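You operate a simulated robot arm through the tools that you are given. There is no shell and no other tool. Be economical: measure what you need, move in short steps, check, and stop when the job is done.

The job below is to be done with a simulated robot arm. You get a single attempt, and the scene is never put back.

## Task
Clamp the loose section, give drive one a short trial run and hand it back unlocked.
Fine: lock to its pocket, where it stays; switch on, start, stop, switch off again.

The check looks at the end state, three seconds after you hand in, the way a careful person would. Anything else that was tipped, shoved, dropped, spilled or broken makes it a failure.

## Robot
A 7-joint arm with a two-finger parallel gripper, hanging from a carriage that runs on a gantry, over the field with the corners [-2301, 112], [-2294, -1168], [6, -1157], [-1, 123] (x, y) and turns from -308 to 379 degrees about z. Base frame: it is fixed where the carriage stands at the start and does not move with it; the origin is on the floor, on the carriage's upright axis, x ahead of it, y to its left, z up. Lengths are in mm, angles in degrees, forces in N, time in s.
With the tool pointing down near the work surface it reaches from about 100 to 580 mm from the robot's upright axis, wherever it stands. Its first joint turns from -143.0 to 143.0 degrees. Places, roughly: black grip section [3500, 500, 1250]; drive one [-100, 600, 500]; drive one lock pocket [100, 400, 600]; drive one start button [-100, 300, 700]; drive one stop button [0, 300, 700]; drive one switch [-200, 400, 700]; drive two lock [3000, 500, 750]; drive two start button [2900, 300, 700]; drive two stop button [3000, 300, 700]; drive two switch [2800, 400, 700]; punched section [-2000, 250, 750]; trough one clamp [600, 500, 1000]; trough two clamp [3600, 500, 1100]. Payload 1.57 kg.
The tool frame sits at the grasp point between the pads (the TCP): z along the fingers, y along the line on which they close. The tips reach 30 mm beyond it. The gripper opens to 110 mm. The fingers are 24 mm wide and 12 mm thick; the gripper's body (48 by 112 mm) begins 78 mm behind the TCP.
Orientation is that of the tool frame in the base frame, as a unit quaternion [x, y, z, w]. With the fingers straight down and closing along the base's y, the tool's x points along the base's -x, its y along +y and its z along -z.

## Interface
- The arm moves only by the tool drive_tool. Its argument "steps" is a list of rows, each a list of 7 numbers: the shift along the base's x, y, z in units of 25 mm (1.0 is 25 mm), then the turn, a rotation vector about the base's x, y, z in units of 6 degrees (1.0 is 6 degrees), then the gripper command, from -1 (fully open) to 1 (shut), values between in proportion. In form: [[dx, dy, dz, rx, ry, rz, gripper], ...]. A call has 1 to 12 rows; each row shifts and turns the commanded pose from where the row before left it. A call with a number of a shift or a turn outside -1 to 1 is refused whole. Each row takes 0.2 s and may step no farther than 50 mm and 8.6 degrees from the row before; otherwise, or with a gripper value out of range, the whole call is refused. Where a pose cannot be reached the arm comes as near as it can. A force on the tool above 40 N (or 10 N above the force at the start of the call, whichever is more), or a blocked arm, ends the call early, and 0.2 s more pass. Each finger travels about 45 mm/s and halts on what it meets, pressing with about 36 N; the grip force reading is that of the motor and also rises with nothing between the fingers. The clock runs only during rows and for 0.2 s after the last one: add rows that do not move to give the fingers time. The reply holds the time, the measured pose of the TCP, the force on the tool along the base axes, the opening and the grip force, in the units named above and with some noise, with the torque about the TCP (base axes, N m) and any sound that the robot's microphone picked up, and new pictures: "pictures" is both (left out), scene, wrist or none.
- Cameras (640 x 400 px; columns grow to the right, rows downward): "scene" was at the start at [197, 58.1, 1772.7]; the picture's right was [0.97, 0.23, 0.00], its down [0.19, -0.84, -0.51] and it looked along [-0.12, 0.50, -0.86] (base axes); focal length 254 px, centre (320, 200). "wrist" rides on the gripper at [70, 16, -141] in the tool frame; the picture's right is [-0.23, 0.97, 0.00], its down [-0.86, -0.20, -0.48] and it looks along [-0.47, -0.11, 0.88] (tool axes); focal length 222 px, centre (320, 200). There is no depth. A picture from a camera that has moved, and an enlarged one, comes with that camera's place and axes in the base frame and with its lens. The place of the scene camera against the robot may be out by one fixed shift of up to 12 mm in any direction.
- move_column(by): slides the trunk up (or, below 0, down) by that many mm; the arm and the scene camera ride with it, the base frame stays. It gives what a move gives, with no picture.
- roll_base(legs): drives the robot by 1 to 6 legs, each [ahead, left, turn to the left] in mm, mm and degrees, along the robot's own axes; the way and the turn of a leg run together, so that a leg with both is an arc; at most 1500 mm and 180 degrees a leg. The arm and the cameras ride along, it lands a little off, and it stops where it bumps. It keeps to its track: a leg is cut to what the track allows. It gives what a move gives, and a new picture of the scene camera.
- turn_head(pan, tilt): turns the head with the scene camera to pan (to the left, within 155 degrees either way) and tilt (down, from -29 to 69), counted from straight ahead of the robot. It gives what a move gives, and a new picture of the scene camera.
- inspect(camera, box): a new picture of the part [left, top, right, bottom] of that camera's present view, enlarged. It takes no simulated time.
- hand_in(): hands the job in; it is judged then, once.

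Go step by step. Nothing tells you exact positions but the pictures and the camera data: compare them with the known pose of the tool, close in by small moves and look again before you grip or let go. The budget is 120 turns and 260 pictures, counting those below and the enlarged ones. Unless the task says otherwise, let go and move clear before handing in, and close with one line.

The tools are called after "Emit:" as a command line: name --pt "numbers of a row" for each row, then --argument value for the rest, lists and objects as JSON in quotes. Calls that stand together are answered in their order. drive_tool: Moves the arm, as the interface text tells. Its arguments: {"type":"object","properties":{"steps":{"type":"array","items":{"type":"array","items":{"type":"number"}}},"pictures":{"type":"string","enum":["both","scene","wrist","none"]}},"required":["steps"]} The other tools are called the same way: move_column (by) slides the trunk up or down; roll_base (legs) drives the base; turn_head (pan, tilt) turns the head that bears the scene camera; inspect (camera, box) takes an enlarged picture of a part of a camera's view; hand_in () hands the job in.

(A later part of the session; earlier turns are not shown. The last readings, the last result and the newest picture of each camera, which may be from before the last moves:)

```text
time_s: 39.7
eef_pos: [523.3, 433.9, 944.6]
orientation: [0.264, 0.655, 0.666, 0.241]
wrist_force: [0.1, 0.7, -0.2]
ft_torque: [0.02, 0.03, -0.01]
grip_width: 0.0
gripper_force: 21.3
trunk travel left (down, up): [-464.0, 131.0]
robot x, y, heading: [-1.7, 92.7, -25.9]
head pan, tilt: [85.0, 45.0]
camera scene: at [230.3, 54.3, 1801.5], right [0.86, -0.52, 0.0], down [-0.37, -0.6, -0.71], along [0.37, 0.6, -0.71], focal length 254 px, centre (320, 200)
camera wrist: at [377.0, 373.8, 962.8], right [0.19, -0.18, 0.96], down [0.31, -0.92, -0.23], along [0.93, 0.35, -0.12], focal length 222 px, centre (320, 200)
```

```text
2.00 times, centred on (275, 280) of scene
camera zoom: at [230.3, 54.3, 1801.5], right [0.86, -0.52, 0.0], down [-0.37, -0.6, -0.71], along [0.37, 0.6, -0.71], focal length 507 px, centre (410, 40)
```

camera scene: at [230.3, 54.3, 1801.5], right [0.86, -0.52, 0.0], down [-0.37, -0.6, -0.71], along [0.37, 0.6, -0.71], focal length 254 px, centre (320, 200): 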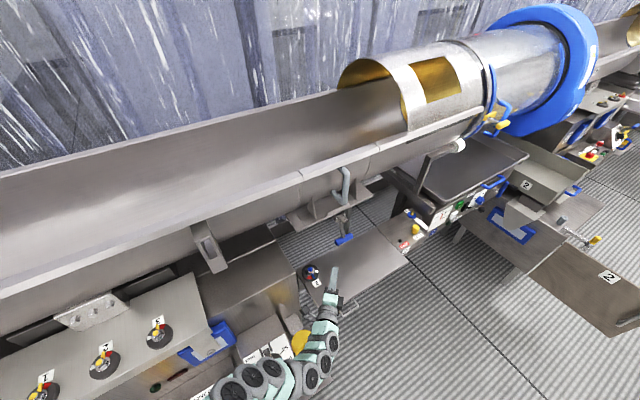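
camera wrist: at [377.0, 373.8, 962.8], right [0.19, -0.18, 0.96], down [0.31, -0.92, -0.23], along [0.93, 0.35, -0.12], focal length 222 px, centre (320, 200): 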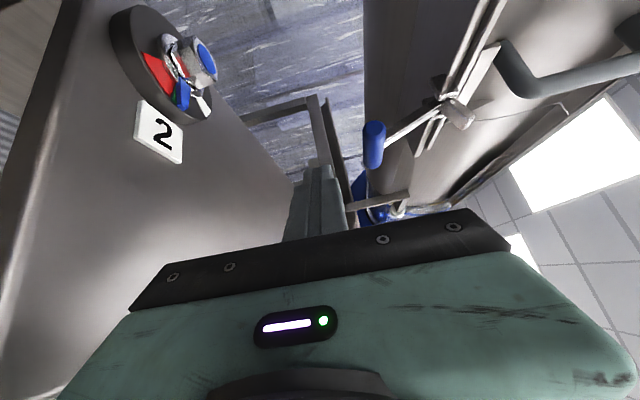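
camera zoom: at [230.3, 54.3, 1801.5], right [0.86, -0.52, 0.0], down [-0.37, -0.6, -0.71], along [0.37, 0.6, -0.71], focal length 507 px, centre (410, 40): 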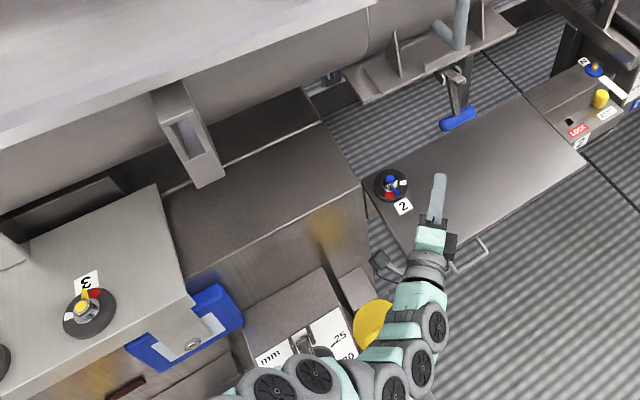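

The drive housing's front-right top corner is at about (361, 407, 898), which explains the hit. I'll use a yaw nearer 58°, which keeps the wrist well in front of the housing, and move x first, then y.

Emit:
roll_base --legs '[[-10, 24, 0]]'

Emit:
drive_tool --pt "0 -0.8 0 0 0 0.9 1" --pt "0.8 -0.4 0 0 0 0.9 1" --pt "0.8 0 0 0 0 0 1" --pt "0.8 0 0 0 0 0 1" --pt "0.6 0 0 0 0 0 1" --pictures "both"

```text
time_s: 40.5
eef_pos: [525.3, 458.6, 943.8]
orientation: [0.265, 0.654, 0.666, 0.241]
wrist_force: [-0.3, 0.1, -0.2]
ft_torque: [-0.01, 0.04, -0.03]
grip_width: 0.0
gripper_force: 21.1
trunk travel left (down, up): [-464.0, 131.0]
robot x, y, heading: [-1.4, 111.0, -26.3]
head pan, tilt: [85.0, 45.0]
camera scene: at [231.3, 79.9, 1801.5], right [0.86, -0.52, 0.0], down [-0.37, -0.6, -0.71], along [0.37, 0.6, -0.71], focal length 254 px, centre (320, 200)
```

scene: 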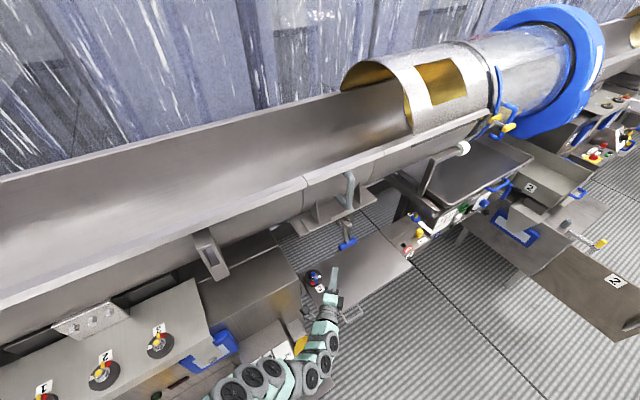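

```text
time_s: 41.7
eef_pos: [600.7, 427.5, 943.2]
orientation: [0.201, 0.677, 0.685, 0.178]
wrist_force: [0.3, 0.5, 1.5]
ft_torque: [0.0, 0.02, -0.03]
grip_width: 0.3
gripper_force: 21.3
trunk travel left (down, up): [-464.0, 131.0]
robot x, y, heading: [0.3, 113.2, -26.2]
head pan, tilt: [85.0, 45.0]
camera scene: at [231.4, 79.7, 1801.5], right [0.86, -0.52, 0.0], down [-0.37, -0.6, -0.71], along [0.37, 0.6, -0.71], focal length 254 px, centre (320, 200)
camera wrist: at [467.9, 342.3, 961.8], right [0.22, -0.14, 0.97], down [0.48, -0.85, -0.23], along [0.85, 0.51, -0.12], focal length 222 px, centre (320, 200)
```

scene: 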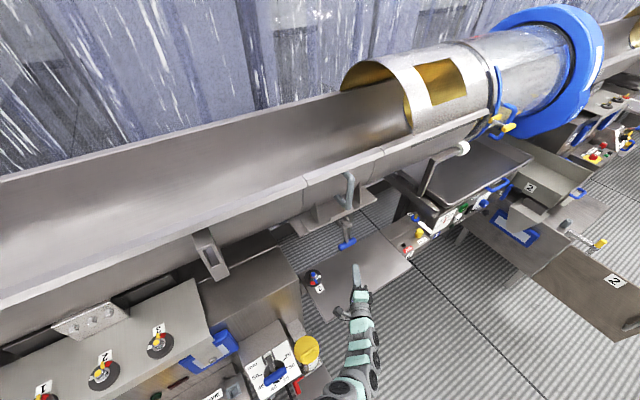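
wrist: 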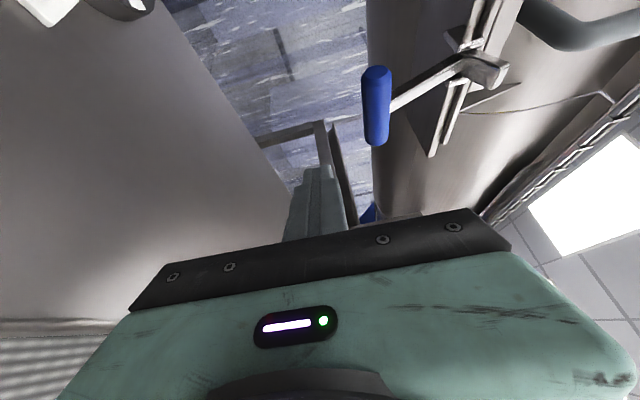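

The path is clear and the handle is seen just ahead and above. I'll slide the fingers under the bar, then check before lifting.

Emit:
drive_tool --pt "0.2 0.8 0 0 0 0 1" --pt "0.2 0.8 0 0 0 0 1" --pt "0 0.8 0 0 0 0 1" --pt "0 0.5 0.2 0 0 0 1" --pictures "both"

Emit:
inspect --camera "scene" --box '[300, 170, 420, 290]'

```text
time_s: 42.7
eef_pos: [612.6, 499.7, 949.6]
orientation: [0.202, 0.676, 0.685, 0.179]
wrist_force: [0.5, 0.3, -0.3]
ft_torque: [0.02, 0.01, -0.03]
grip_width: 0.1
gripper_force: 21.5
trunk travel left (down, up): [-464.0, 131.0]
robot x, y, heading: [-1.4, 115.6, -26.0]
head pan, tilt: [85.0, 45.0]
camera scene: at [231.3, 79.9, 1801.5], right [0.86, -0.52, 0.0], down [-0.37, -0.6, -0.71], along [0.37, 0.6, -0.71], focal length 254 px, centre (320, 200)
camera wrist: at [478.7, 415.0, 967.7], right [0.22, -0.14, 0.97], down [0.48, -0.85, -0.23], along [0.85, 0.51, -0.12], focal length 222 px, centre (320, 200)
```

scene: 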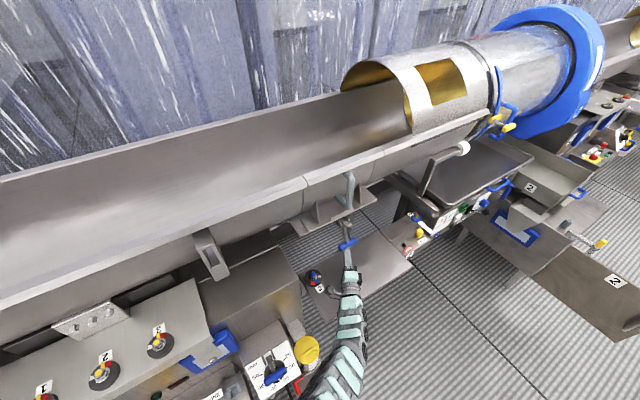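
wrist: 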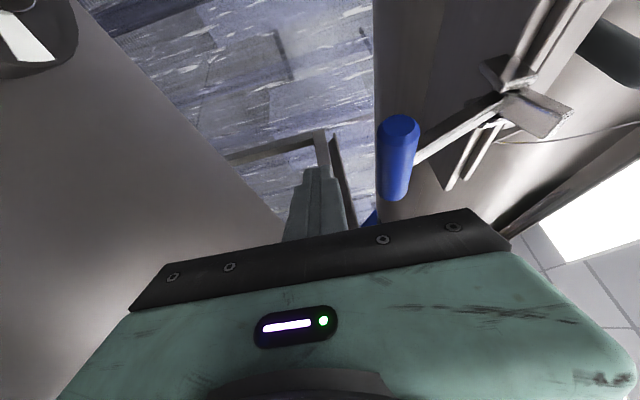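

```text
3.33 times, centred on (360, 230) of scene
camera zoom: at [231.3, 79.9, 1801.5], right [0.86, -0.52, 0.0], down [-0.37, -0.6, -0.71], along [0.37, 0.6, -0.71], focal length 845 px, centre (187, 100)
```

zoom: 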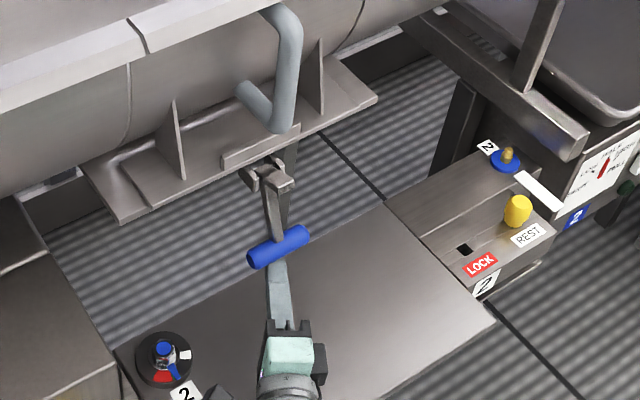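

Fingers sit under the bar with about 35 mm to go. Now I'll lift in small steps.

Emit:
drive_tool --pt "0 0 0.6 0 0 0 1" --pt "0 0 0.6 0 0 0 1" --pt "0 -0.1 0.4 0 0 0 1" --pt "0 -0.1 0.4 0 0 0 1" --pt "0 -0.1 0.4 0 0 0 1" --pictures "wrist"

```text
time_s: 43.8
eef_pos: [610.2, 486.8, 989.4]
orientation: [0.207, 0.683, 0.676, 0.181]
wrist_force: [0.4, -3.9, -16.4]
ft_torque: [-0.16, -0.09, 0.03]
grip_width: 0.1
gripper_force: 21.7
trunk travel left (down, up): [-464.0, 131.0]
robot x, y, heading: [-3.1, 115.1, -26.5]
head pan, tilt: [85.0, 45.0]
stopped in row 5: the force on the tool passed its limit at 44 N (the readings are from after the stop); the commanded pose is now the measured one
camera wrist: at [476.5, 403.2, 1010.7], right [0.23, -0.12, 0.97], down [0.47, -0.86, -0.22], along [0.85, 0.5, -0.14], focal length 222 px, centre (320, 200)
```

wrist: 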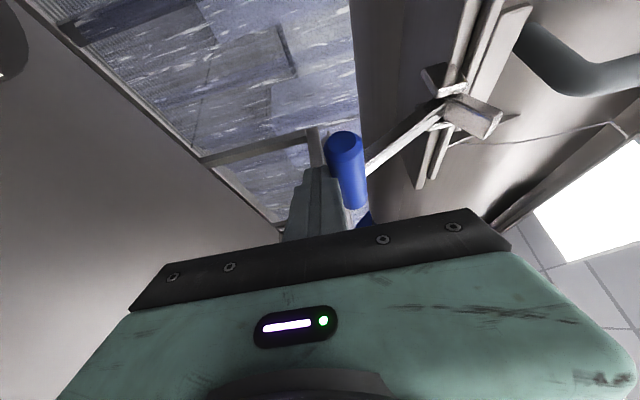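

Contact made; the clamp resists. I'll continue slowly along the arc (up and toward me).

Emit:
drive_tool --pt "0 -0.1 0.15 0 0 0 1" --pt "0 -0.1 0.15 0 0 0 1" --pt "0 -0.1 0.15 0 0 0 1" --pt "0 -0.1 0.15 0 0 0 1" --pt "0 -0.1 0.15 0 0 0 1" --pt "0 -0.1 0.15 0 0 0 1" --pictures "wrist"

```text
time_s: 44.6
eef_pos: [611.1, 477.8, 995.1]
orientation: [0.208, 0.685, 0.674, 0.181]
wrist_force: [-0.6, -4.8, -14.9]
ft_torque: [-0.15, -0.04, 0.04]
grip_width: 0.0
gripper_force: 21.6
trunk travel left (down, up): [-464.0, 131.0]
robot x, y, heading: [-0.1, 116.3, -26.3]
head pan, tilt: [85.0, 45.0]
stopped in row 3: the force on the tool passed its limit at 42 N (the readings are from after the stop); the commanded pose is now the measured one
camera wrist: at [477.0, 394.8, 1018.2], right [0.23, -0.11, 0.97], down [0.46, -0.86, -0.21], along [0.86, 0.5, -0.15], focal length 222 px, centre (320, 200)
```

wrist: 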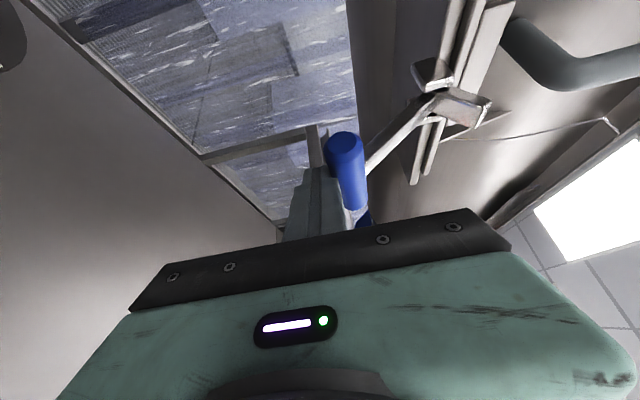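

It moves: the jaw has turned slightly. I'll continue in short calls.

Emit:
drive_tool --pt "0 -0.05 0.25 0 0 0 1" --pictures "none"

Emit:
drive_tool --pt "0 -0.05 0.25 0 0 0 1" --pictures "none"

Emit:
drive_tool --pt "0 -0.05 0.25 0 0 0 1" --pictures "none"

Emit:
drive_tool --pt "0 -0.05 0.25 0 0 0 1" --pictures "wrist"

```text
time_s: 45.0
eef_pos: [611.9, 471.8, 999.5]
orientation: [0.209, 0.686, 0.672, 0.184]
wrist_force: [0.8, -16.5, -30.4]
ft_torque: [-0.18, -0.1, 0.07]
grip_width: 0.1
gripper_force: 21.7
trunk travel left (down, up): [-464.0, 131.0]
robot x, y, heading: [-1.7, 112.8, -26.5]
head pan, tilt: [85.0, 45.0]
```

```text
time_s: 45.4
eef_pos: [613.3, 469.5, 1003.4]
orientation: [0.21, 0.688, 0.669, 0.184]
wrist_force: [-2.2, -9.4, -15.2]
ft_torque: [0.09, -0.2, 0.13]
grip_width: 0.0
gripper_force: 21.3
trunk travel left (down, up): [-464.0, 131.0]
robot x, y, heading: [1.2, 112.2, -26.2]
head pan, tilt: [85.0, 45.0]
stopped in row 1: the force on the tool passed its limit at 46 N (the readings are from after the stop); the commanded pose is now the measured one
```

```text
time_s: 45.8
eef_pos: [612.3, 465.8, 1007.5]
orientation: [0.212, 0.689, 0.668, 0.185]
wrist_force: [-0.5, -20.2, -26.6]
ft_torque: [-0.03, -0.17, 0.19]
grip_width: 0.0
gripper_force: 21.3
trunk travel left (down, up): [-464.0, 131.0]
robot x, y, heading: [-0.6, 113.8, -26.8]
head pan, tilt: [85.0, 45.0]
```

```text
time_s: 46.2
eef_pos: [613.4, 461.5, 1009.1]
orientation: [0.213, 0.69, 0.665, 0.188]
wrist_force: [-4.3, -10.6, -14.2]
ft_torque: [0.13, -0.23, 0.19]
grip_width: 0.3
gripper_force: 20.6
trunk travel left (down, up): [-464.0, 131.0]
robot x, y, heading: [-3.8, 112.3, -26.6]
head pan, tilt: [85.0, 45.0]
stopped in row 1: the force on the tool passed its limit at 45 N (the readings are from after the stop); the commanded pose is now the measured one
camera wrist: at [477.9, 382.5, 1034.2], right [0.23, -0.1, 0.97], down [0.45, -0.87, -0.2], along [0.86, 0.48, -0.16], focal length 222 px, centre (320, 200)
```

wrist: 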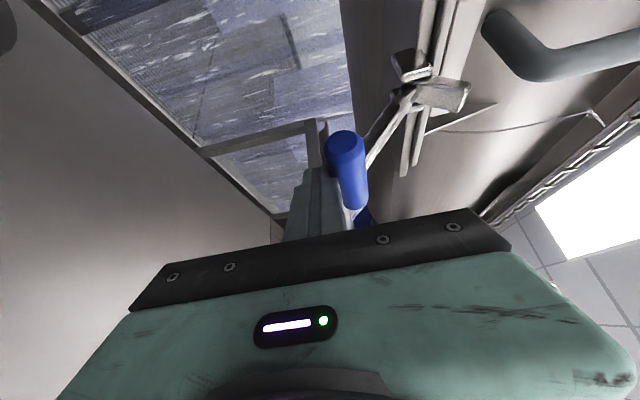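

The handle is following up. I'll pitch the fingers up about 15° for a better push angle and continue.

Emit:
drive_tool --pt "0 0 -0.3 0.86 -0.52 0 1" --pt "0 0 0 0.86 -0.52 0 1" --pt "0 0 0 0.86 -0.52 0 1" --pictures "none"

Emit:
drive_tool --pt "0 -0.1 0.25 0 0 0 1" --pt "0 -0.1 0.2 0 0 0 1" --pt "0 -0.1 0.2 0 0 0 1" --pt "0 -0.1 0.2 0 0 0 1" --pictures "none"

Emit:
drive_tool --pt "0 -0.1 0.2 0 0 0 1" --pt "0 -0.1 0.2 0 0 0 1" --pictures "both"

Emit:
inspect --camera "scene" --box '[300, 170, 420, 290]'

```text
time_s: 47.2
eef_pos: [633.9, 444.7, 999.1]
orientation: [0.199, 0.577, 0.759, 0.229]
wrist_force: [-1.5, -2.2, -0.7]
ft_torque: [0.01, -0.03, 0.11]
grip_width: 0.0
gripper_force: 21.0
trunk travel left (down, up): [-464.0, 131.0]
robot x, y, heading: [-1.7, 114.9, -26.8]
head pan, tilt: [85.0, 45.0]
stopped in row 3: the force on the tool passed its limit at 88 N (the readings are from after the stop); the commanded pose is now the measured one
```

```text
time_s: 48.2
eef_pos: [632.8, 435.0, 1021.3]
orientation: [0.199, 0.577, 0.759, 0.228]
wrist_force: [0.0, 0.7, 0.4]
ft_torque: [0.01, 0.0, 0.01]
grip_width: 0.0
gripper_force: 21.0
trunk travel left (down, up): [-464.0, 131.0]
robot x, y, heading: [0.2, 115.7, -26.5]
head pan, tilt: [85.0, 45.0]
```

```text
time_s: 48.8
eef_pos: [634.1, 430.0, 1030.2]
orientation: [0.199, 0.578, 0.758, 0.228]
wrist_force: [0.4, 0.4, 0.6]
ft_torque: [0.01, 0.01, 0.01]
grip_width: 0.1
gripper_force: 21.2
trunk travel left (down, up): [-464.0, 131.0]
robot x, y, heading: [0.3, 113.2, -26.7]
head pan, tilt: [85.0, 45.0]
camera scene: at [231.1, 77.0, 1801.5], right [0.85, -0.52, 0.0], down [-0.37, -0.6, -0.71], along [0.37, 0.6, -0.71], focal length 254 px, centre (320, 200)
camera wrist: at [494.4, 355.2, 1013.0], right [0.07, -0.35, 0.93], down [0.45, -0.82, -0.35], along [0.89, 0.45, 0.1], focal length 222 px, centre (320, 200)
```

scene: 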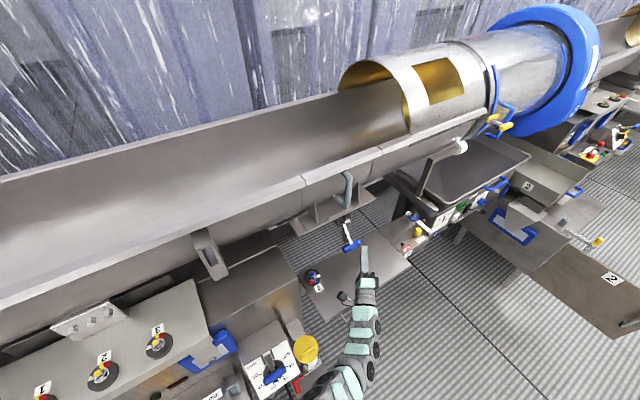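
wrist: 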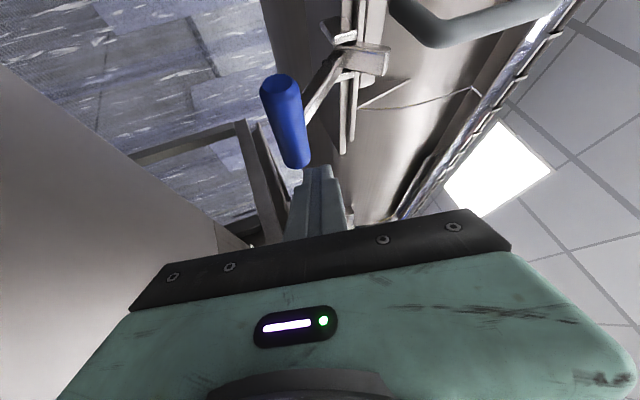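

```text
3.33 times, centred on (360, 230) of scene
camera zoom: at [231.1, 77.0, 1801.5], right [0.85, -0.52, 0.0], down [-0.37, -0.6, -0.71], along [0.37, 0.6, -0.71], focal length 845 px, centre (187, 100)
```

zoom: 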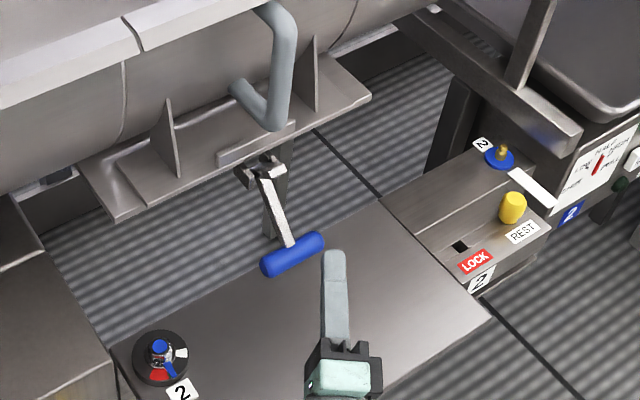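

The finger slipped out, but the lever stayed at about −20° (handle at about (608, 477, 1026)). I'll re-enter from below with the upward-pitched fingers.

Emit:
drive_tool --pt "0 0 -1 0 0 0 1" --pt "-0.5 0 -1 0 0 0 1" --pt "-1 0 0 0 0 0 1" --pt "0 0.8 0 0 0 0 1" --pt "0 0.7 0 0 0 0 1" --pictures "both"

Emit:
inspect --camera "scene" --box '[300, 170, 420, 290]'

```text
time_s: 50.0
eef_pos: [597.6, 467.5, 980.7]
orientation: [0.199, 0.576, 0.759, 0.229]
wrist_force: [-0.4, -0.4, 0.2]
ft_torque: [0.0, 0.01, 0.02]
grip_width: 0.0
gripper_force: 21.3
trunk travel left (down, up): [-464.0, 131.0]
robot x, y, heading: [-0.1, 114.0, -26.8]
head pan, tilt: [85.0, 45.0]
camera scene: at [231.2, 76.9, 1801.5], right [0.85, -0.52, 0.0], down [-0.37, -0.6, -0.71], along [0.37, 0.6, -0.71], focal length 254 px, centre (320, 200)
camera wrist: at [456.9, 392.3, 964.2], right [0.07, -0.36, 0.93], down [0.45, -0.82, -0.35], along [0.89, 0.45, 0.1], focal length 222 px, centre (320, 200)
```

scene: 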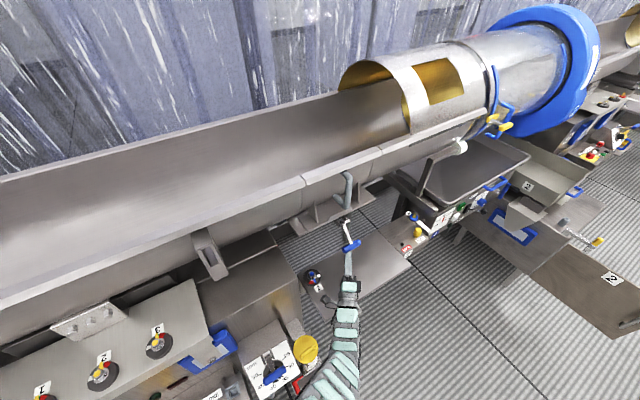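
wrist: 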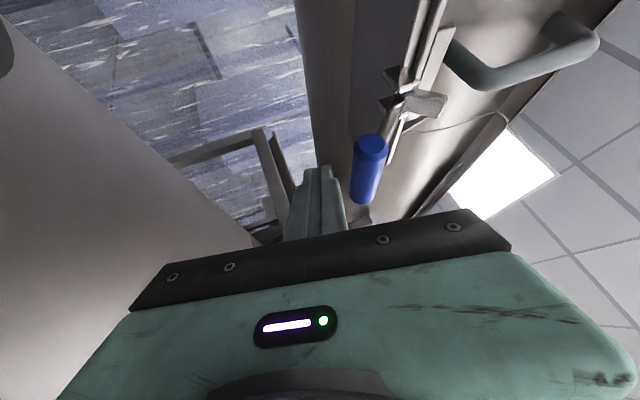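

```text
3.33 times, centred on (360, 230) of scene
camera zoom: at [231.2, 76.9, 1801.5], right [0.85, -0.52, 0.0], down [-0.37, -0.6, -0.71], along [0.37, 0.6, -0.71], focal length 845 px, centre (187, 100)
```

zoom: 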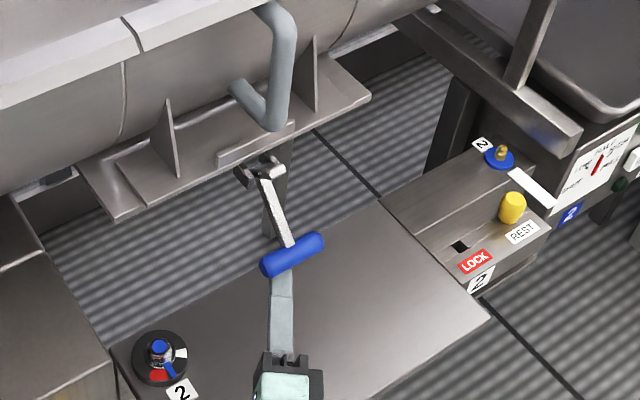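

Well placed under the bar. Lifting again, with the push mostly upward.

Emit:
drive_tool --pt "0 0 0.4 0 0 0 1" --pt "0 0 0.3 0 0 0 1" --pt "0 -0.07 0.2 0 0 0 1" --pt "0 -0.07 0.2 0 0 0 1" --pt "0 -0.07 0.2 0 0 0 1" --pt "0 -0.07 0.2 0 0 0 1" --pictures "none"

Emit:
drive_tool --pt "0 -0.05 0.25 0 0 0 1" --pt "0 -0.05 0.2 0 0 0 1" --pictures "none"

Emit:
drive_tool --pt "0 -0.05 0.25 0 0 0 1" --pt "0 -0.05 0.2 0 0 0 1" --pictures "none"

Emit:
drive_tool --pt "0 -0.05 0.25 0 0 0 1" --pt "0 -0.05 0.2 0 0 0 1" --pictures "wrist"

Emit:
inspect --camera "scene" --box '[300, 170, 420, 290]'

```text
time_s: 51.4
eef_pos: [594.6, 463.0, 1021.5]
orientation: [0.195, 0.573, 0.763, 0.227]
wrist_force: [-0.4, 1.7, 0.3]
ft_torque: [0.03, 0.0, -0.06]
grip_width: 0.1
gripper_force: 21.4
trunk travel left (down, up): [-464.0, 131.0]
robot x, y, heading: [-2.3, 112.9, -26.7]
head pan, tilt: [85.0, 45.0]
```

```text
time_s: 52.0
eef_pos: [594.6, 459.8, 1030.2]
orientation: [0.198, 0.577, 0.759, 0.227]
wrist_force: [-1.5, 3.5, -3.4]
ft_torque: [-0.03, 0.03, 0.04]
grip_width: 0.0
gripper_force: 21.6
trunk travel left (down, up): [-464.0, 131.0]
robot x, y, heading: [-0.4, 113.9, -26.6]
head pan, tilt: [85.0, 45.0]
```

```text
time_s: 52.6
eef_pos: [594.3, 453.8, 1040.1]
orientation: [0.2, 0.577, 0.758, 0.228]
wrist_force: [-3.1, -2.6, -6.3]
ft_torque: [0.02, 0.07, -0.01]
grip_width: 0.1
gripper_force: 21.0
trunk travel left (down, up): [-464.0, 131.0]
robot x, y, heading: [-2.2, 111.2, -26.6]
head pan, tilt: [85.0, 45.0]
```

```text
time_s: 53.2
eef_pos: [595.7, 452.3, 1050.1]
orientation: [0.199, 0.578, 0.758, 0.227]
wrist_force: [-0.2, -2.1, -6.3]
ft_torque: [0.03, 0.09, -0.04]
grip_width: 0.0
gripper_force: 21.1
trunk travel left (down, up): [-464.0, 131.0]
robot x, y, heading: [-0.4, 114.2, -26.3]
head pan, tilt: [85.0, 45.0]
camera wrist: at [455.8, 377.6, 1033.2], right [0.07, -0.35, 0.93], down [0.45, -0.82, -0.35], along [0.89, 0.45, 0.1], focal length 222 px, centre (320, 200)
```

wrist: 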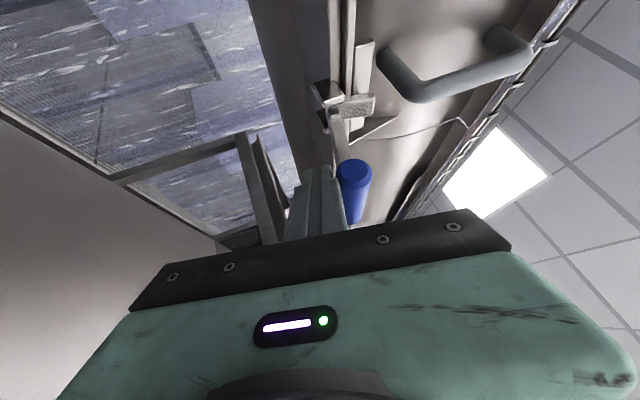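

```text
3.33 times, centred on (360, 230) of scene
camera zoom: at [230.9, 76.7, 1801.4], right [0.85, -0.52, 0.0], down [-0.37, -0.6, -0.71], along [0.37, 0.6, -0.71], focal length 845 px, centre (187, 100)
```

zoom: 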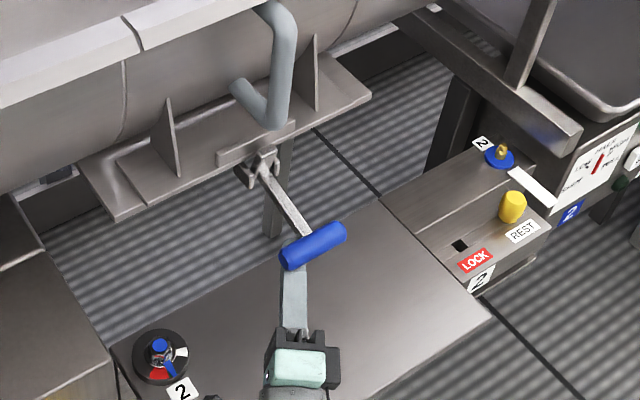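

The lever now rises easily, with the jaw coming down onto the foot plate. Continuing until it stops.

Emit:
drive_tool --pt "0 0 0.25 0 0 0 1" --pt "0 0 0.25 0 0 0 1" --pt "0 0 0.2 0 0 0 1" --pictures "none"

Emit:
drive_tool --pt "0 0 0.2 0 0 0 1" --pt "0 0 0.2 0 0 0 1" --pt "0 0 0.2 0 0 0 1" --pictures "wrist"

Emit:
inspect --camera "scene" --box '[300, 170, 420, 290]'

```text
time_s: 54.0
eef_pos: [595.3, 453.2, 1067.9]
orientation: [0.2, 0.577, 0.758, 0.227]
wrist_force: [0.0, -3.0, -5.3]
ft_torque: [0.07, -0.01, -0.02]
grip_width: 0.0
gripper_force: 21.4
trunk travel left (down, up): [-464.0, 131.0]
robot x, y, heading: [-0.9, 112.0, -26.5]
head pan, tilt: [85.0, 45.0]
```

```text
time_s: 54.8
eef_pos: [595.1, 452.2, 1075.0]
orientation: [0.201, 0.584, 0.753, 0.227]
wrist_force: [0.7, 1.0, -11.7]
ft_torque: [0.02, -0.02, -0.01]
grip_width: 0.1
gripper_force: 21.6
trunk travel left (down, up): [-464.0, 131.0]
robot x, y, heading: [-1.7, 113.6, -26.9]
head pan, tilt: [85.0, 45.0]
stopped in row 3: the force on the tool passed its limit at 45 N (the readings are from after the stop); the commanded pose is now the measured one
camera wrist: at [455.0, 377.6, 1060.4], right [0.08, -0.34, 0.94], down [0.45, -0.83, -0.34], along [0.89, 0.45, 0.08], focal length 222 px, centre (320, 200)
```

wrist: 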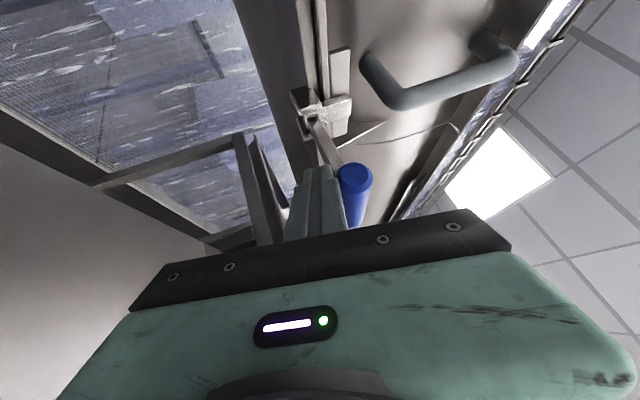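

```text
3.33 times, centred on (360, 230) of scene
camera zoom: at [230.8, 77.1, 1801.5], right [0.85, -0.52, 0.0], down [-0.37, -0.6, -0.71], along [0.37, 0.6, -0.71], focal length 845 px, centre (187, 100)
```

zoom: 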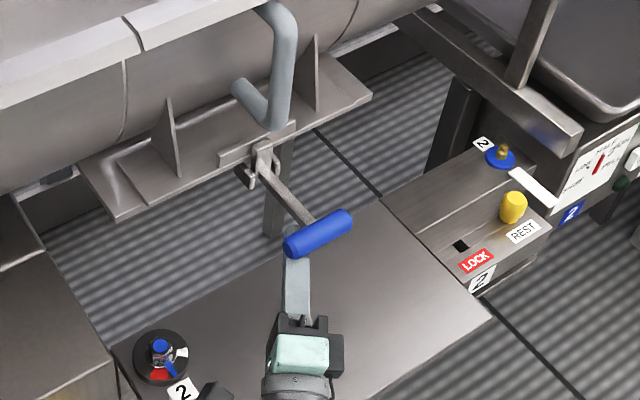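

It's stopped with the jaw on the foot bar. I'll give one firmer nudge to confirm it's fully home.

Emit:
drive_tool --pt "0 0 0.3 0 0 0 1" --pictures "none"

Emit:
drive_tool --pt "0 0 0.3 0 0 0 1" --pictures "none"

Emit:
drive_tool --pt "0 0 0.3 0 0 0 1" --pictures "none"

```text
time_s: 55.2
eef_pos: [594.5, 451.7, 1075.1]
orientation: [0.205, 0.588, 0.748, 0.227]
wrist_force: [1.5, 0.2, -11.2]
ft_torque: [0.1, -0.02, 0.01]
grip_width: 0.0
gripper_force: 21.3
trunk travel left (down, up): [-464.0, 131.0]
robot x, y, heading: [-0.9, 114.8, -26.7]
head pan, tilt: [85.0, 45.0]
stopped in row 1: the force on the tool passed its limit at 48 N (the readings are from after the stop); the commanded pose is now the measured one
```

```text
time_s: 55.6
eef_pos: [593.4, 450.2, 1075.1]
orientation: [0.208, 0.594, 0.744, 0.226]
wrist_force: [3.7, 0.7, -9.9]
ft_torque: [0.06, 0.08, 0.05]
grip_width: 0.0
gripper_force: 21.5
trunk travel left (down, up): [-464.0, 131.0]
robot x, y, heading: [-0.7, 113.4, -26.6]
head pan, tilt: [85.0, 45.0]
stopped in row 1: the force on the tool passed its limit at 46 N (the readings are from after the stop); the commanded pose is now the measured one
```

```text
time_s: 56.1
eef_pos: [593.6, 451.7, 1074.6]
orientation: [0.21, 0.599, 0.739, 0.226]
wrist_force: [3.7, 3.0, -10.1]
ft_torque: [0.01, 0.08, 0.07]
grip_width: 0.2
gripper_force: 21.4
trunk travel left (down, up): [-464.0, 131.0]
robot x, y, heading: [-3.5, 111.9, -26.7]
head pan, tilt: [85.0, 45.0]
stopped in row 1: the force on the tool passed its limit at 46 N (the readings are from after the stop); the commanded pose is now the measured one
```

It's firmly home at its stop. I'll back down and away, then check that the lever stays.

Emit:
drive_tool --pt "0 0 -0.8 0 0 0 1" --pt "0 -0.6 -0.8 0 0 0 1" --pt "0 -1 0 0 0 0 1" --pt "0 -1 0 0 0 0 1" --pt "0 -1 0 0 0 0 1" --pt "0 -1 0 0 0 0 1" --pictures "wrist"

Emit:
inspect --camera "scene" --box '[300, 170, 400, 260]'

Emit:
inspect --camera "wrist" --box '[220, 40, 480, 220]'

```text
time_s: 57.5
eef_pos: [595.0, 336.5, 1037.0]
orientation: [0.209, 0.597, 0.741, 0.226]
wrist_force: [-0.1, -0.5, 0.2]
ft_torque: [-0.01, -0.01, 0.01]
grip_width: 0.1
gripper_force: 21.1
trunk travel left (down, up): [-464.0, 131.0]
robot x, y, heading: [0.7, 112.0, -26.6]
head pan, tilt: [85.0, 45.0]
camera wrist: at [454.4, 262.1, 1028.6], right [0.1, -0.31, 0.94], down [0.43, -0.84, -0.33], along [0.9, 0.44, 0.05], focal length 222 px, centre (320, 200)
```

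wrist: 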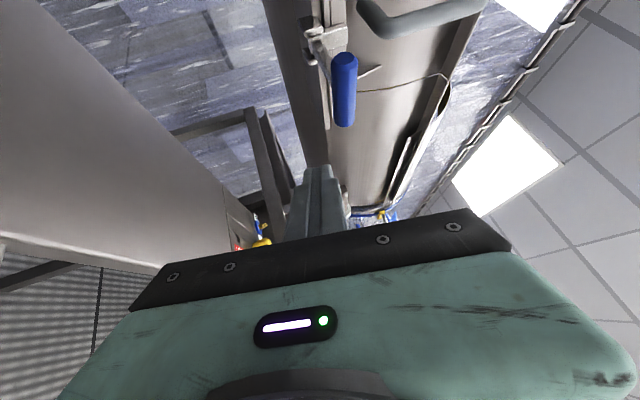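

```text
4.44 times, centred on (350, 215) of scene
camera zoom: at [231.1, 77.4, 1801.5], right [0.85, -0.52, 0.0], down [-0.37, -0.6, -0.71], along [0.37, 0.6, -0.71], focal length 1127 px, centre (187, 133)
```

zoom: 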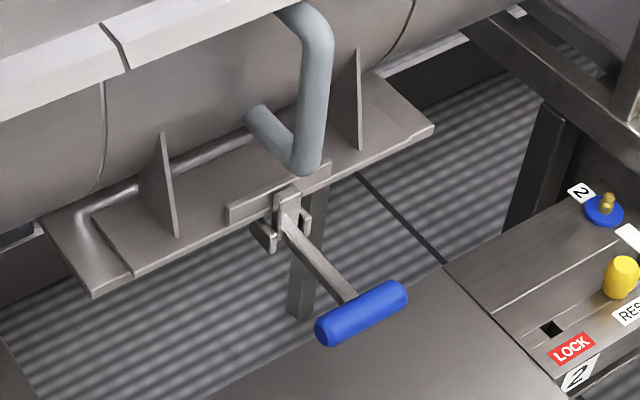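

```text
2.22 times, centred on (350, 130) of wrist
camera zoom: at [454.4, 262.1, 1028.6], right [0.1, -0.31, 0.94], down [0.43, -0.84, -0.33], along [0.9, 0.44, 0.05], focal length 494 px, centre (253, 356)
```

zoom: 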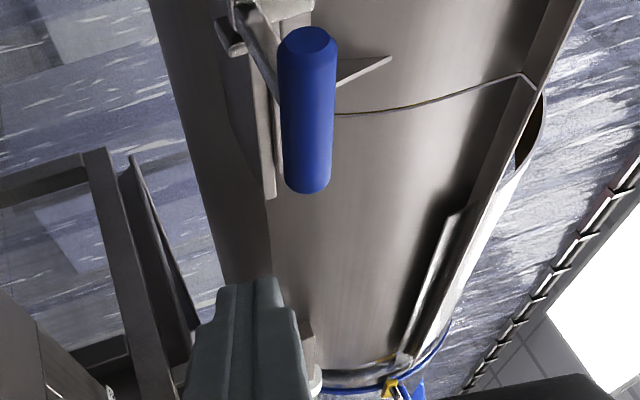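

The clamp is closed with its jaw on the section's foot and the handle straight out, like trough two's. Next I'll back away, turn to heading 0 and go to x ≈ −300 for drive one's panel.

Emit:
roll_base --legs '[[202, -402, 0], [0, 0, 26.6], [-300, 0, 0]]'

Emit:
move_column --by 130

Emit:
turn_head --pan 95 --tilt 50

```text
time_s: 63.2
eef_pos: [133.9, 129.8, 1037.3]
orientation: [0.064, 0.63, 0.773, 0.048]
wrist_force: [0.1, 0.0, 0.5]
ft_torque: [-0.02, 0.0, -0.01]
grip_width: 0.1
gripper_force: 21.2
trunk travel left (down, up): [-464.0, 131.0]
robot x, y, heading: [-294.6, -337.0, 0.4]
head pan, tilt: [85.0, 45.0]
camera scene: at [-77.9, -263.9, 1801.5], right [1.0, -0.08, 0.0], down [-0.06, -0.7, -0.71], along [0.06, 0.7, -0.71], focal length 254 px, centre (320, 200)
```

scene: 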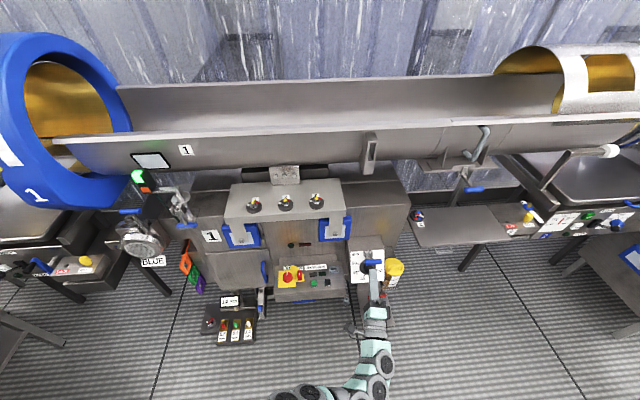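

```text
time_s: 64.8
eef_pos: [133.9, 130.2, 1167.4]
orientation: [0.064, 0.63, 0.773, 0.048]
wrist_force: [0.7, -0.2, 0.5]
ft_torque: [0.01, 0.03, 0.01]
grip_width: 0.0
gripper_force: 21.7
trunk travel left (down, up): [-594.0, 1.0]
robot x, y, heading: [-296.6, -341.5, 0.1]
head pan, tilt: [85.0, 45.0]
```

```text
time_s: 65.5
eef_pos: [134.0, 129.8, 1167.2]
orientation: [0.065, 0.63, 0.772, 0.047]
wrist_force: [1.0, 0.5, 0.2]
ft_torque: [0.01, 0.0, -0.02]
grip_width: 0.2
gripper_force: 21.5
trunk travel left (down, up): [-594.0, 1.0]
robot x, y, heading: [-295.6, -343.8, 0.4]
head pan, tilt: [95.0, 50.0]
camera scene: at [-91.6, -268.3, 1924.6], right [1.0, 0.09, 0.0], down [0.07, -0.76, -0.64], along [-0.06, 0.64, -0.77], focal length 254 px, centre (320, 200)
```

scene: 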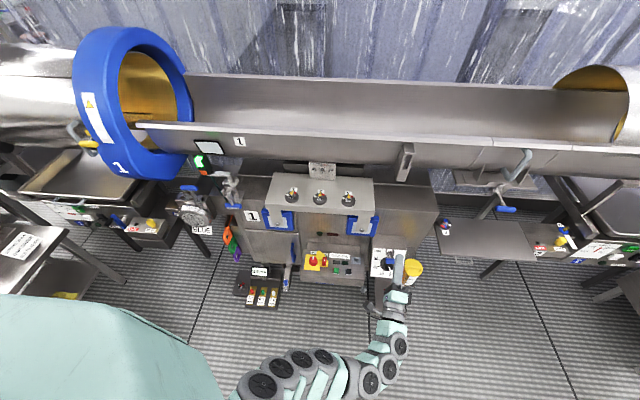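

Emit:
inspect --camera "scene" --box '[285, 235, 385, 300]'

Emit:
inspect --camera "scene" --box '[298, 245, 338, 275]'

Emit:
inspect --camera "scene" --box '[230, 255, 300, 310]'

```text
6.15 times, centred on (335, 268) of scene
camera zoom: at [-91.6, -268.3, 1924.6], right [1.0, 0.09, 0.0], down [0.07, -0.76, -0.64], along [-0.06, 0.64, -0.77], focal length 1560 px, centre (228, -215)
```

zoom: 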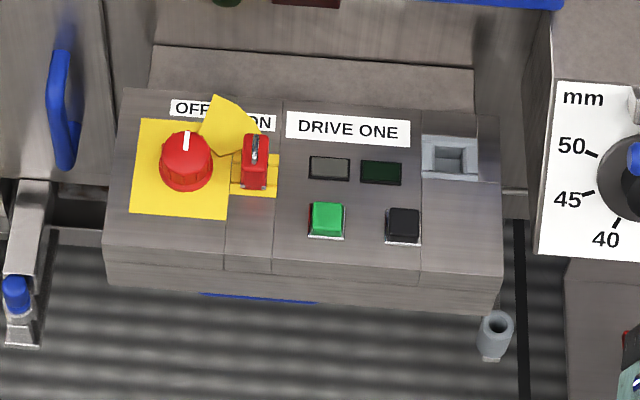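

```text
13.33 times, centred on (318, 260) of scene
camera zoom: at [-91.6, -268.3, 1924.6], right [1.0, 0.09, 0.0], down [0.07, -0.76, -0.64], along [-0.06, 0.64, -0.77], focal length 3381 px, centre (347, -600)
```

zoom: 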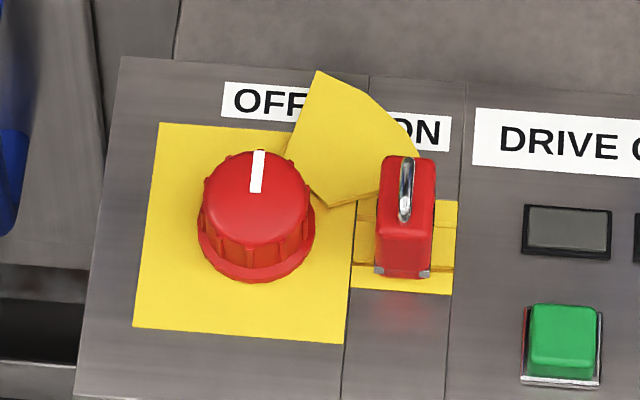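

```text
7.27 times, centred on (265, 282) of scene
camera zoom: at [-91.6, -268.3, 1924.6], right [1.0, 0.09, 0.0], down [0.07, -0.76, -0.64], along [-0.06, 0.64, -0.77], focal length 1844 px, centre (720, -400)
```

zoom: 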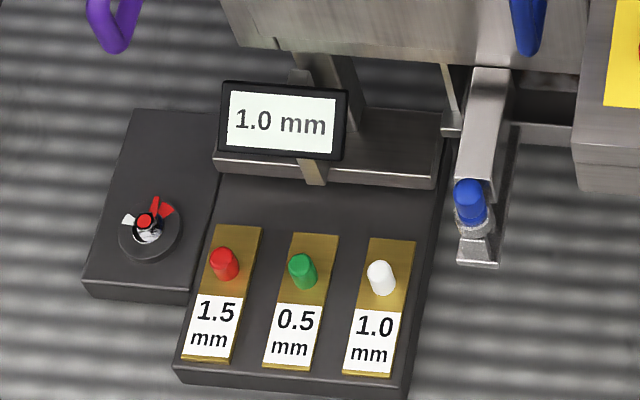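

Now I see a red padlock with a chrome shackle standing in a yellow hasp beside the red switch knob, and a grey pocket at the panel's right. I'll turn the tool straight down, with the camera in front, for a close look.

Emit:
drive_tool --pt "0 0 0 -1 0 0 1" --pt "0 0 0 -1 0 0 1" --pt "0 0 0 -1 0 0 1" --pt "0 0 0 -1 0 0 0" --pt "0 0 0 -1 0 0 0" --pt "0 0 0 -1 0 0 0" --pt "0 0 0 -1 0 0 0" --pt "0 0 0 -1 0 0 0" --pt "0 0 0 -1 0 0 0" --pt "0 0 0 -1 0 0 0" --pt "0 0 0 -1 0 0 0" --pt "0 0 0 -1 0 0 0" --pictures "none"

Emit:
drive_tool --pt "0 0 0 -1 0 0 0" --pt "0 0 0 -1 0 0 0" --pt "0 0 0 -1 0 0 0" --pt "0 0 0 -1 0 0 0" --pt "0 0 0 -0.8 0 0 0" --pictures "none"

```text
time_s: 68.1
eef_pos: [134.3, 127.9, 1168.0]
orientation: [0.025, 0.964, 0.255, 0.076]
wrist_force: [-0.1, 0.2, -1.0]
ft_torque: [0.03, -0.01, 0.03]
grip_width: 55.2
gripper_force: 0.1
trunk travel left (down, up): [-594.0, 1.0]
robot x, y, heading: [-298.1, -339.6, 0.4]
head pan, tilt: [95.0, 50.0]
```

```text
time_s: 69.3
eef_pos: [134.5, 129.0, 1168.1]
orientation: [0.005, 0.997, 0.006, 0.081]
wrist_force: [-0.5, 0.0, 0.7]
ft_torque: [0.0, 0.01, -0.02]
grip_width: 55.3
gripper_force: 0.0
trunk travel left (down, up): [-594.0, 1.0]
robot x, y, heading: [-292.5, -336.7, 0.3]
head pan, tilt: [95.0, 50.0]
```

Emit:
drive_tool --pt "0 0 0 0 0.8 0 0" --pt "0 0 0 0 0.75 0 0" --pt "-0.9 0 0 0 0 1 0" --pt "-0.9 0 0 0 0 1 0" --pt "-0.9 0 0 0 0 1 0" --pt "-0.9 0 0 0 0 1 0" --pt "-0.9 0 0 0 0 1 0" --pt "-0.9 0 0 0 0 1 0" --pt "-0.9 0 0 0 0 1 0" --pt "-0.9 0 0 0 0 1 0" --pt "-0.9 0 0 0 0 1 0" --pt "-0.9 0 0 0 0 1 0" --pictures "none"

Emit:
drive_tool --pt "0 0 0 0 0 1 0" --pt "0 0 0 0 0 1 0" --pt "0 0 0 0 0 1 0" --pt "0 0 0 0 0 1 0" --pt "0 0 0 0 0 1 0" --pictures "both"

```text
time_s: 71.9
eef_pos: [-89.4, 130.1, 1168.2]
orientation: [-0.496, 0.868, 0.006, -0.004]
wrist_force: [-0.1, 0.1, -1.0]
ft_torque: [0.01, 0.04, 0.01]
grip_width: 55.1
gripper_force: 0.0
trunk travel left (down, up): [-594.0, 1.0]
robot x, y, heading: [-294.1, -339.6, 0.4]
head pan, tilt: [95.0, 50.0]
```

```text
time_s: 73.1
eef_pos: [-90.3, 129.1, 1167.8]
orientation: [-0.704, 0.71, 0.004, -0.006]
wrist_force: [0.2, 0.5, 0.9]
ft_torque: [-0.01, 0.0, 0.0]
grip_width: 55.1
gripper_force: 0.1
trunk travel left (down, up): [-594.0, 1.0]
robot x, y, heading: [-297.4, -339.9, 0.3]
head pan, tilt: [95.0, 50.0]
camera scene: at [-91.7, -268.3, 1924.5], right [1.0, 0.09, 0.0], down [0.07, -0.76, -0.64], along [-0.06, 0.64, -0.77], focal length 254 px, centre (320, 200)
camera wrist: at [-106.3, 59.7, 1309.9], right [-0.97, 0.24, 0.01], down [0.21, 0.85, 0.47], along [0.1, 0.46, -0.88], focal length 222 px, centre (320, 200)
```

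scene: 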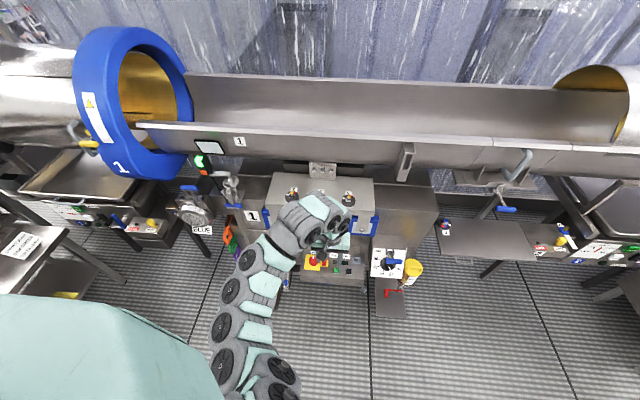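
wrist: 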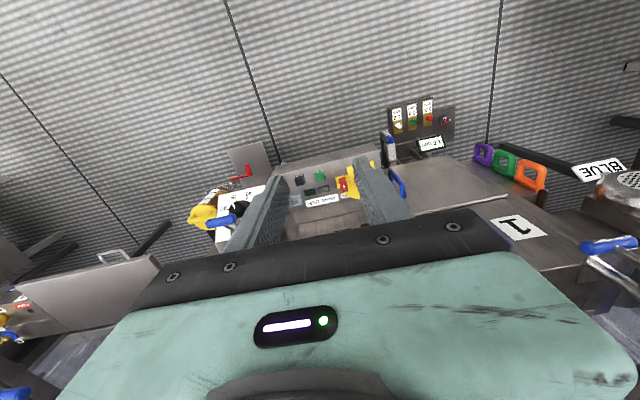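

Good. I'll move the base in 215 mm and lower by 250 mm to look closely from above the panel.

Emit:
roll_base --legs '[[-25, 200, 0]]'

Emit:
move_column --by -270

Emit:
drive_tool --pt "0 0 0 0 0 0 0" --pictures "both"

Emit:
inspect --camera "wrist" --box '[200, 20, 460, 220]'

```text
time_s: 74.7
eef_pos: [-115.8, 330.8, 1168.4]
orientation: [-0.703, 0.711, 0.004, -0.007]
wrist_force: [0.3, 0.4, -0.5]
ft_torque: [0.02, -0.01, -0.03]
grip_width: 55.0
gripper_force: 0.1
trunk travel left (down, up): [-594.0, 1.0]
robot x, y, heading: [-325.2, -133.0, 0.3]
head pan, tilt: [95.0, 50.0]
camera scene: at [-117.0, -66.9, 1924.5], right [1.0, 0.09, 0.0], down [0.07, -0.76, -0.64], along [-0.06, 0.64, -0.77], focal length 254 px, centre (320, 200)
```

scene: 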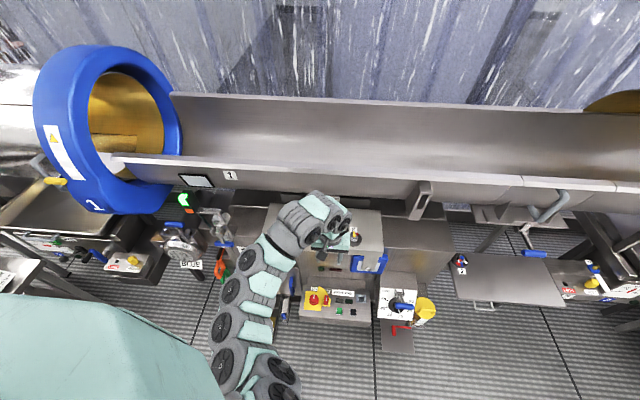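

```text
time_s: 77.4
eef_pos: [-114.2, 330.3, 897.0]
orientation: [-0.703, 0.711, 0.004, -0.006]
wrist_force: [0.4, 0.1, -0.3]
ft_torque: [0.02, -0.02, 0.02]
grip_width: 55.0
gripper_force: 0.0
trunk travel left (down, up): [-324.0, 271.0]
robot x, y, heading: [-322.1, -135.6, 0.3]
head pan, tilt: [95.0, 50.0]
```

```text
time_s: 77.8
eef_pos: [-115.7, 330.7, 898.5]
orientation: [-0.704, 0.711, 0.004, -0.005]
wrist_force: [-1.1, 0.7, 0.1]
ft_torque: [0.01, 0.01, 0.04]
grip_width: 55.1
gripper_force: 0.1
trunk travel left (down, up): [-324.0, 271.0]
robot x, y, heading: [-321.8, -137.6, 0.2]
head pan, tilt: [95.0, 50.0]
camera scene: at [-117.0, -66.9, 1654.6], right [1.0, 0.09, 0.0], down [0.07, -0.76, -0.64], along [-0.06, 0.64, -0.77], focal length 254 px, centre (320, 200)
camera wrist: at [-131.6, 261.2, 1039.9], right [-0.97, 0.24, 0.01], down [0.22, 0.85, 0.47], along [0.1, 0.46, -0.88], focal length 222 px, centre (320, 200)
```

scene: 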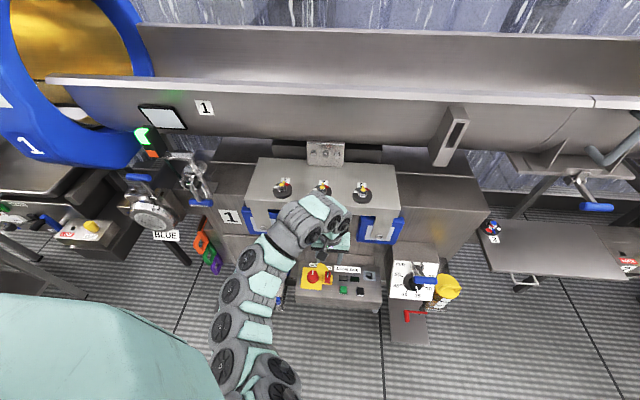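
wrist: 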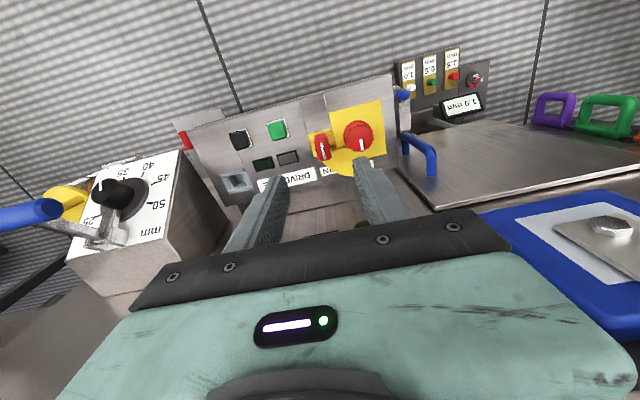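

```text
2.00 times, centred on (330, 120) of wrist
camera zoom: at [-131.6, 261.2, 1039.9], right [-0.97, 0.24, 0.01], down [0.22, 0.85, 0.47], along [0.1, 0.46, -0.88], focal length 444 px, centre (300, 360)
```

zoom: 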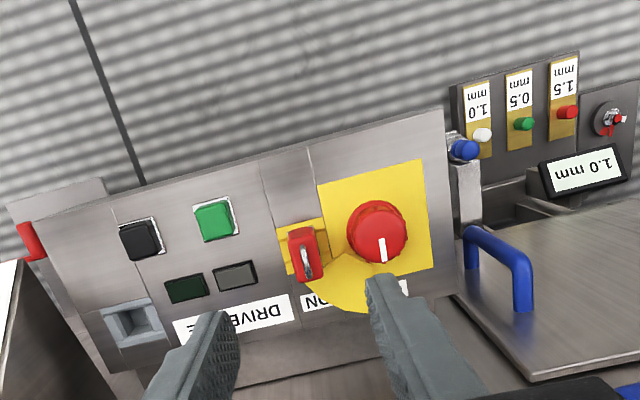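

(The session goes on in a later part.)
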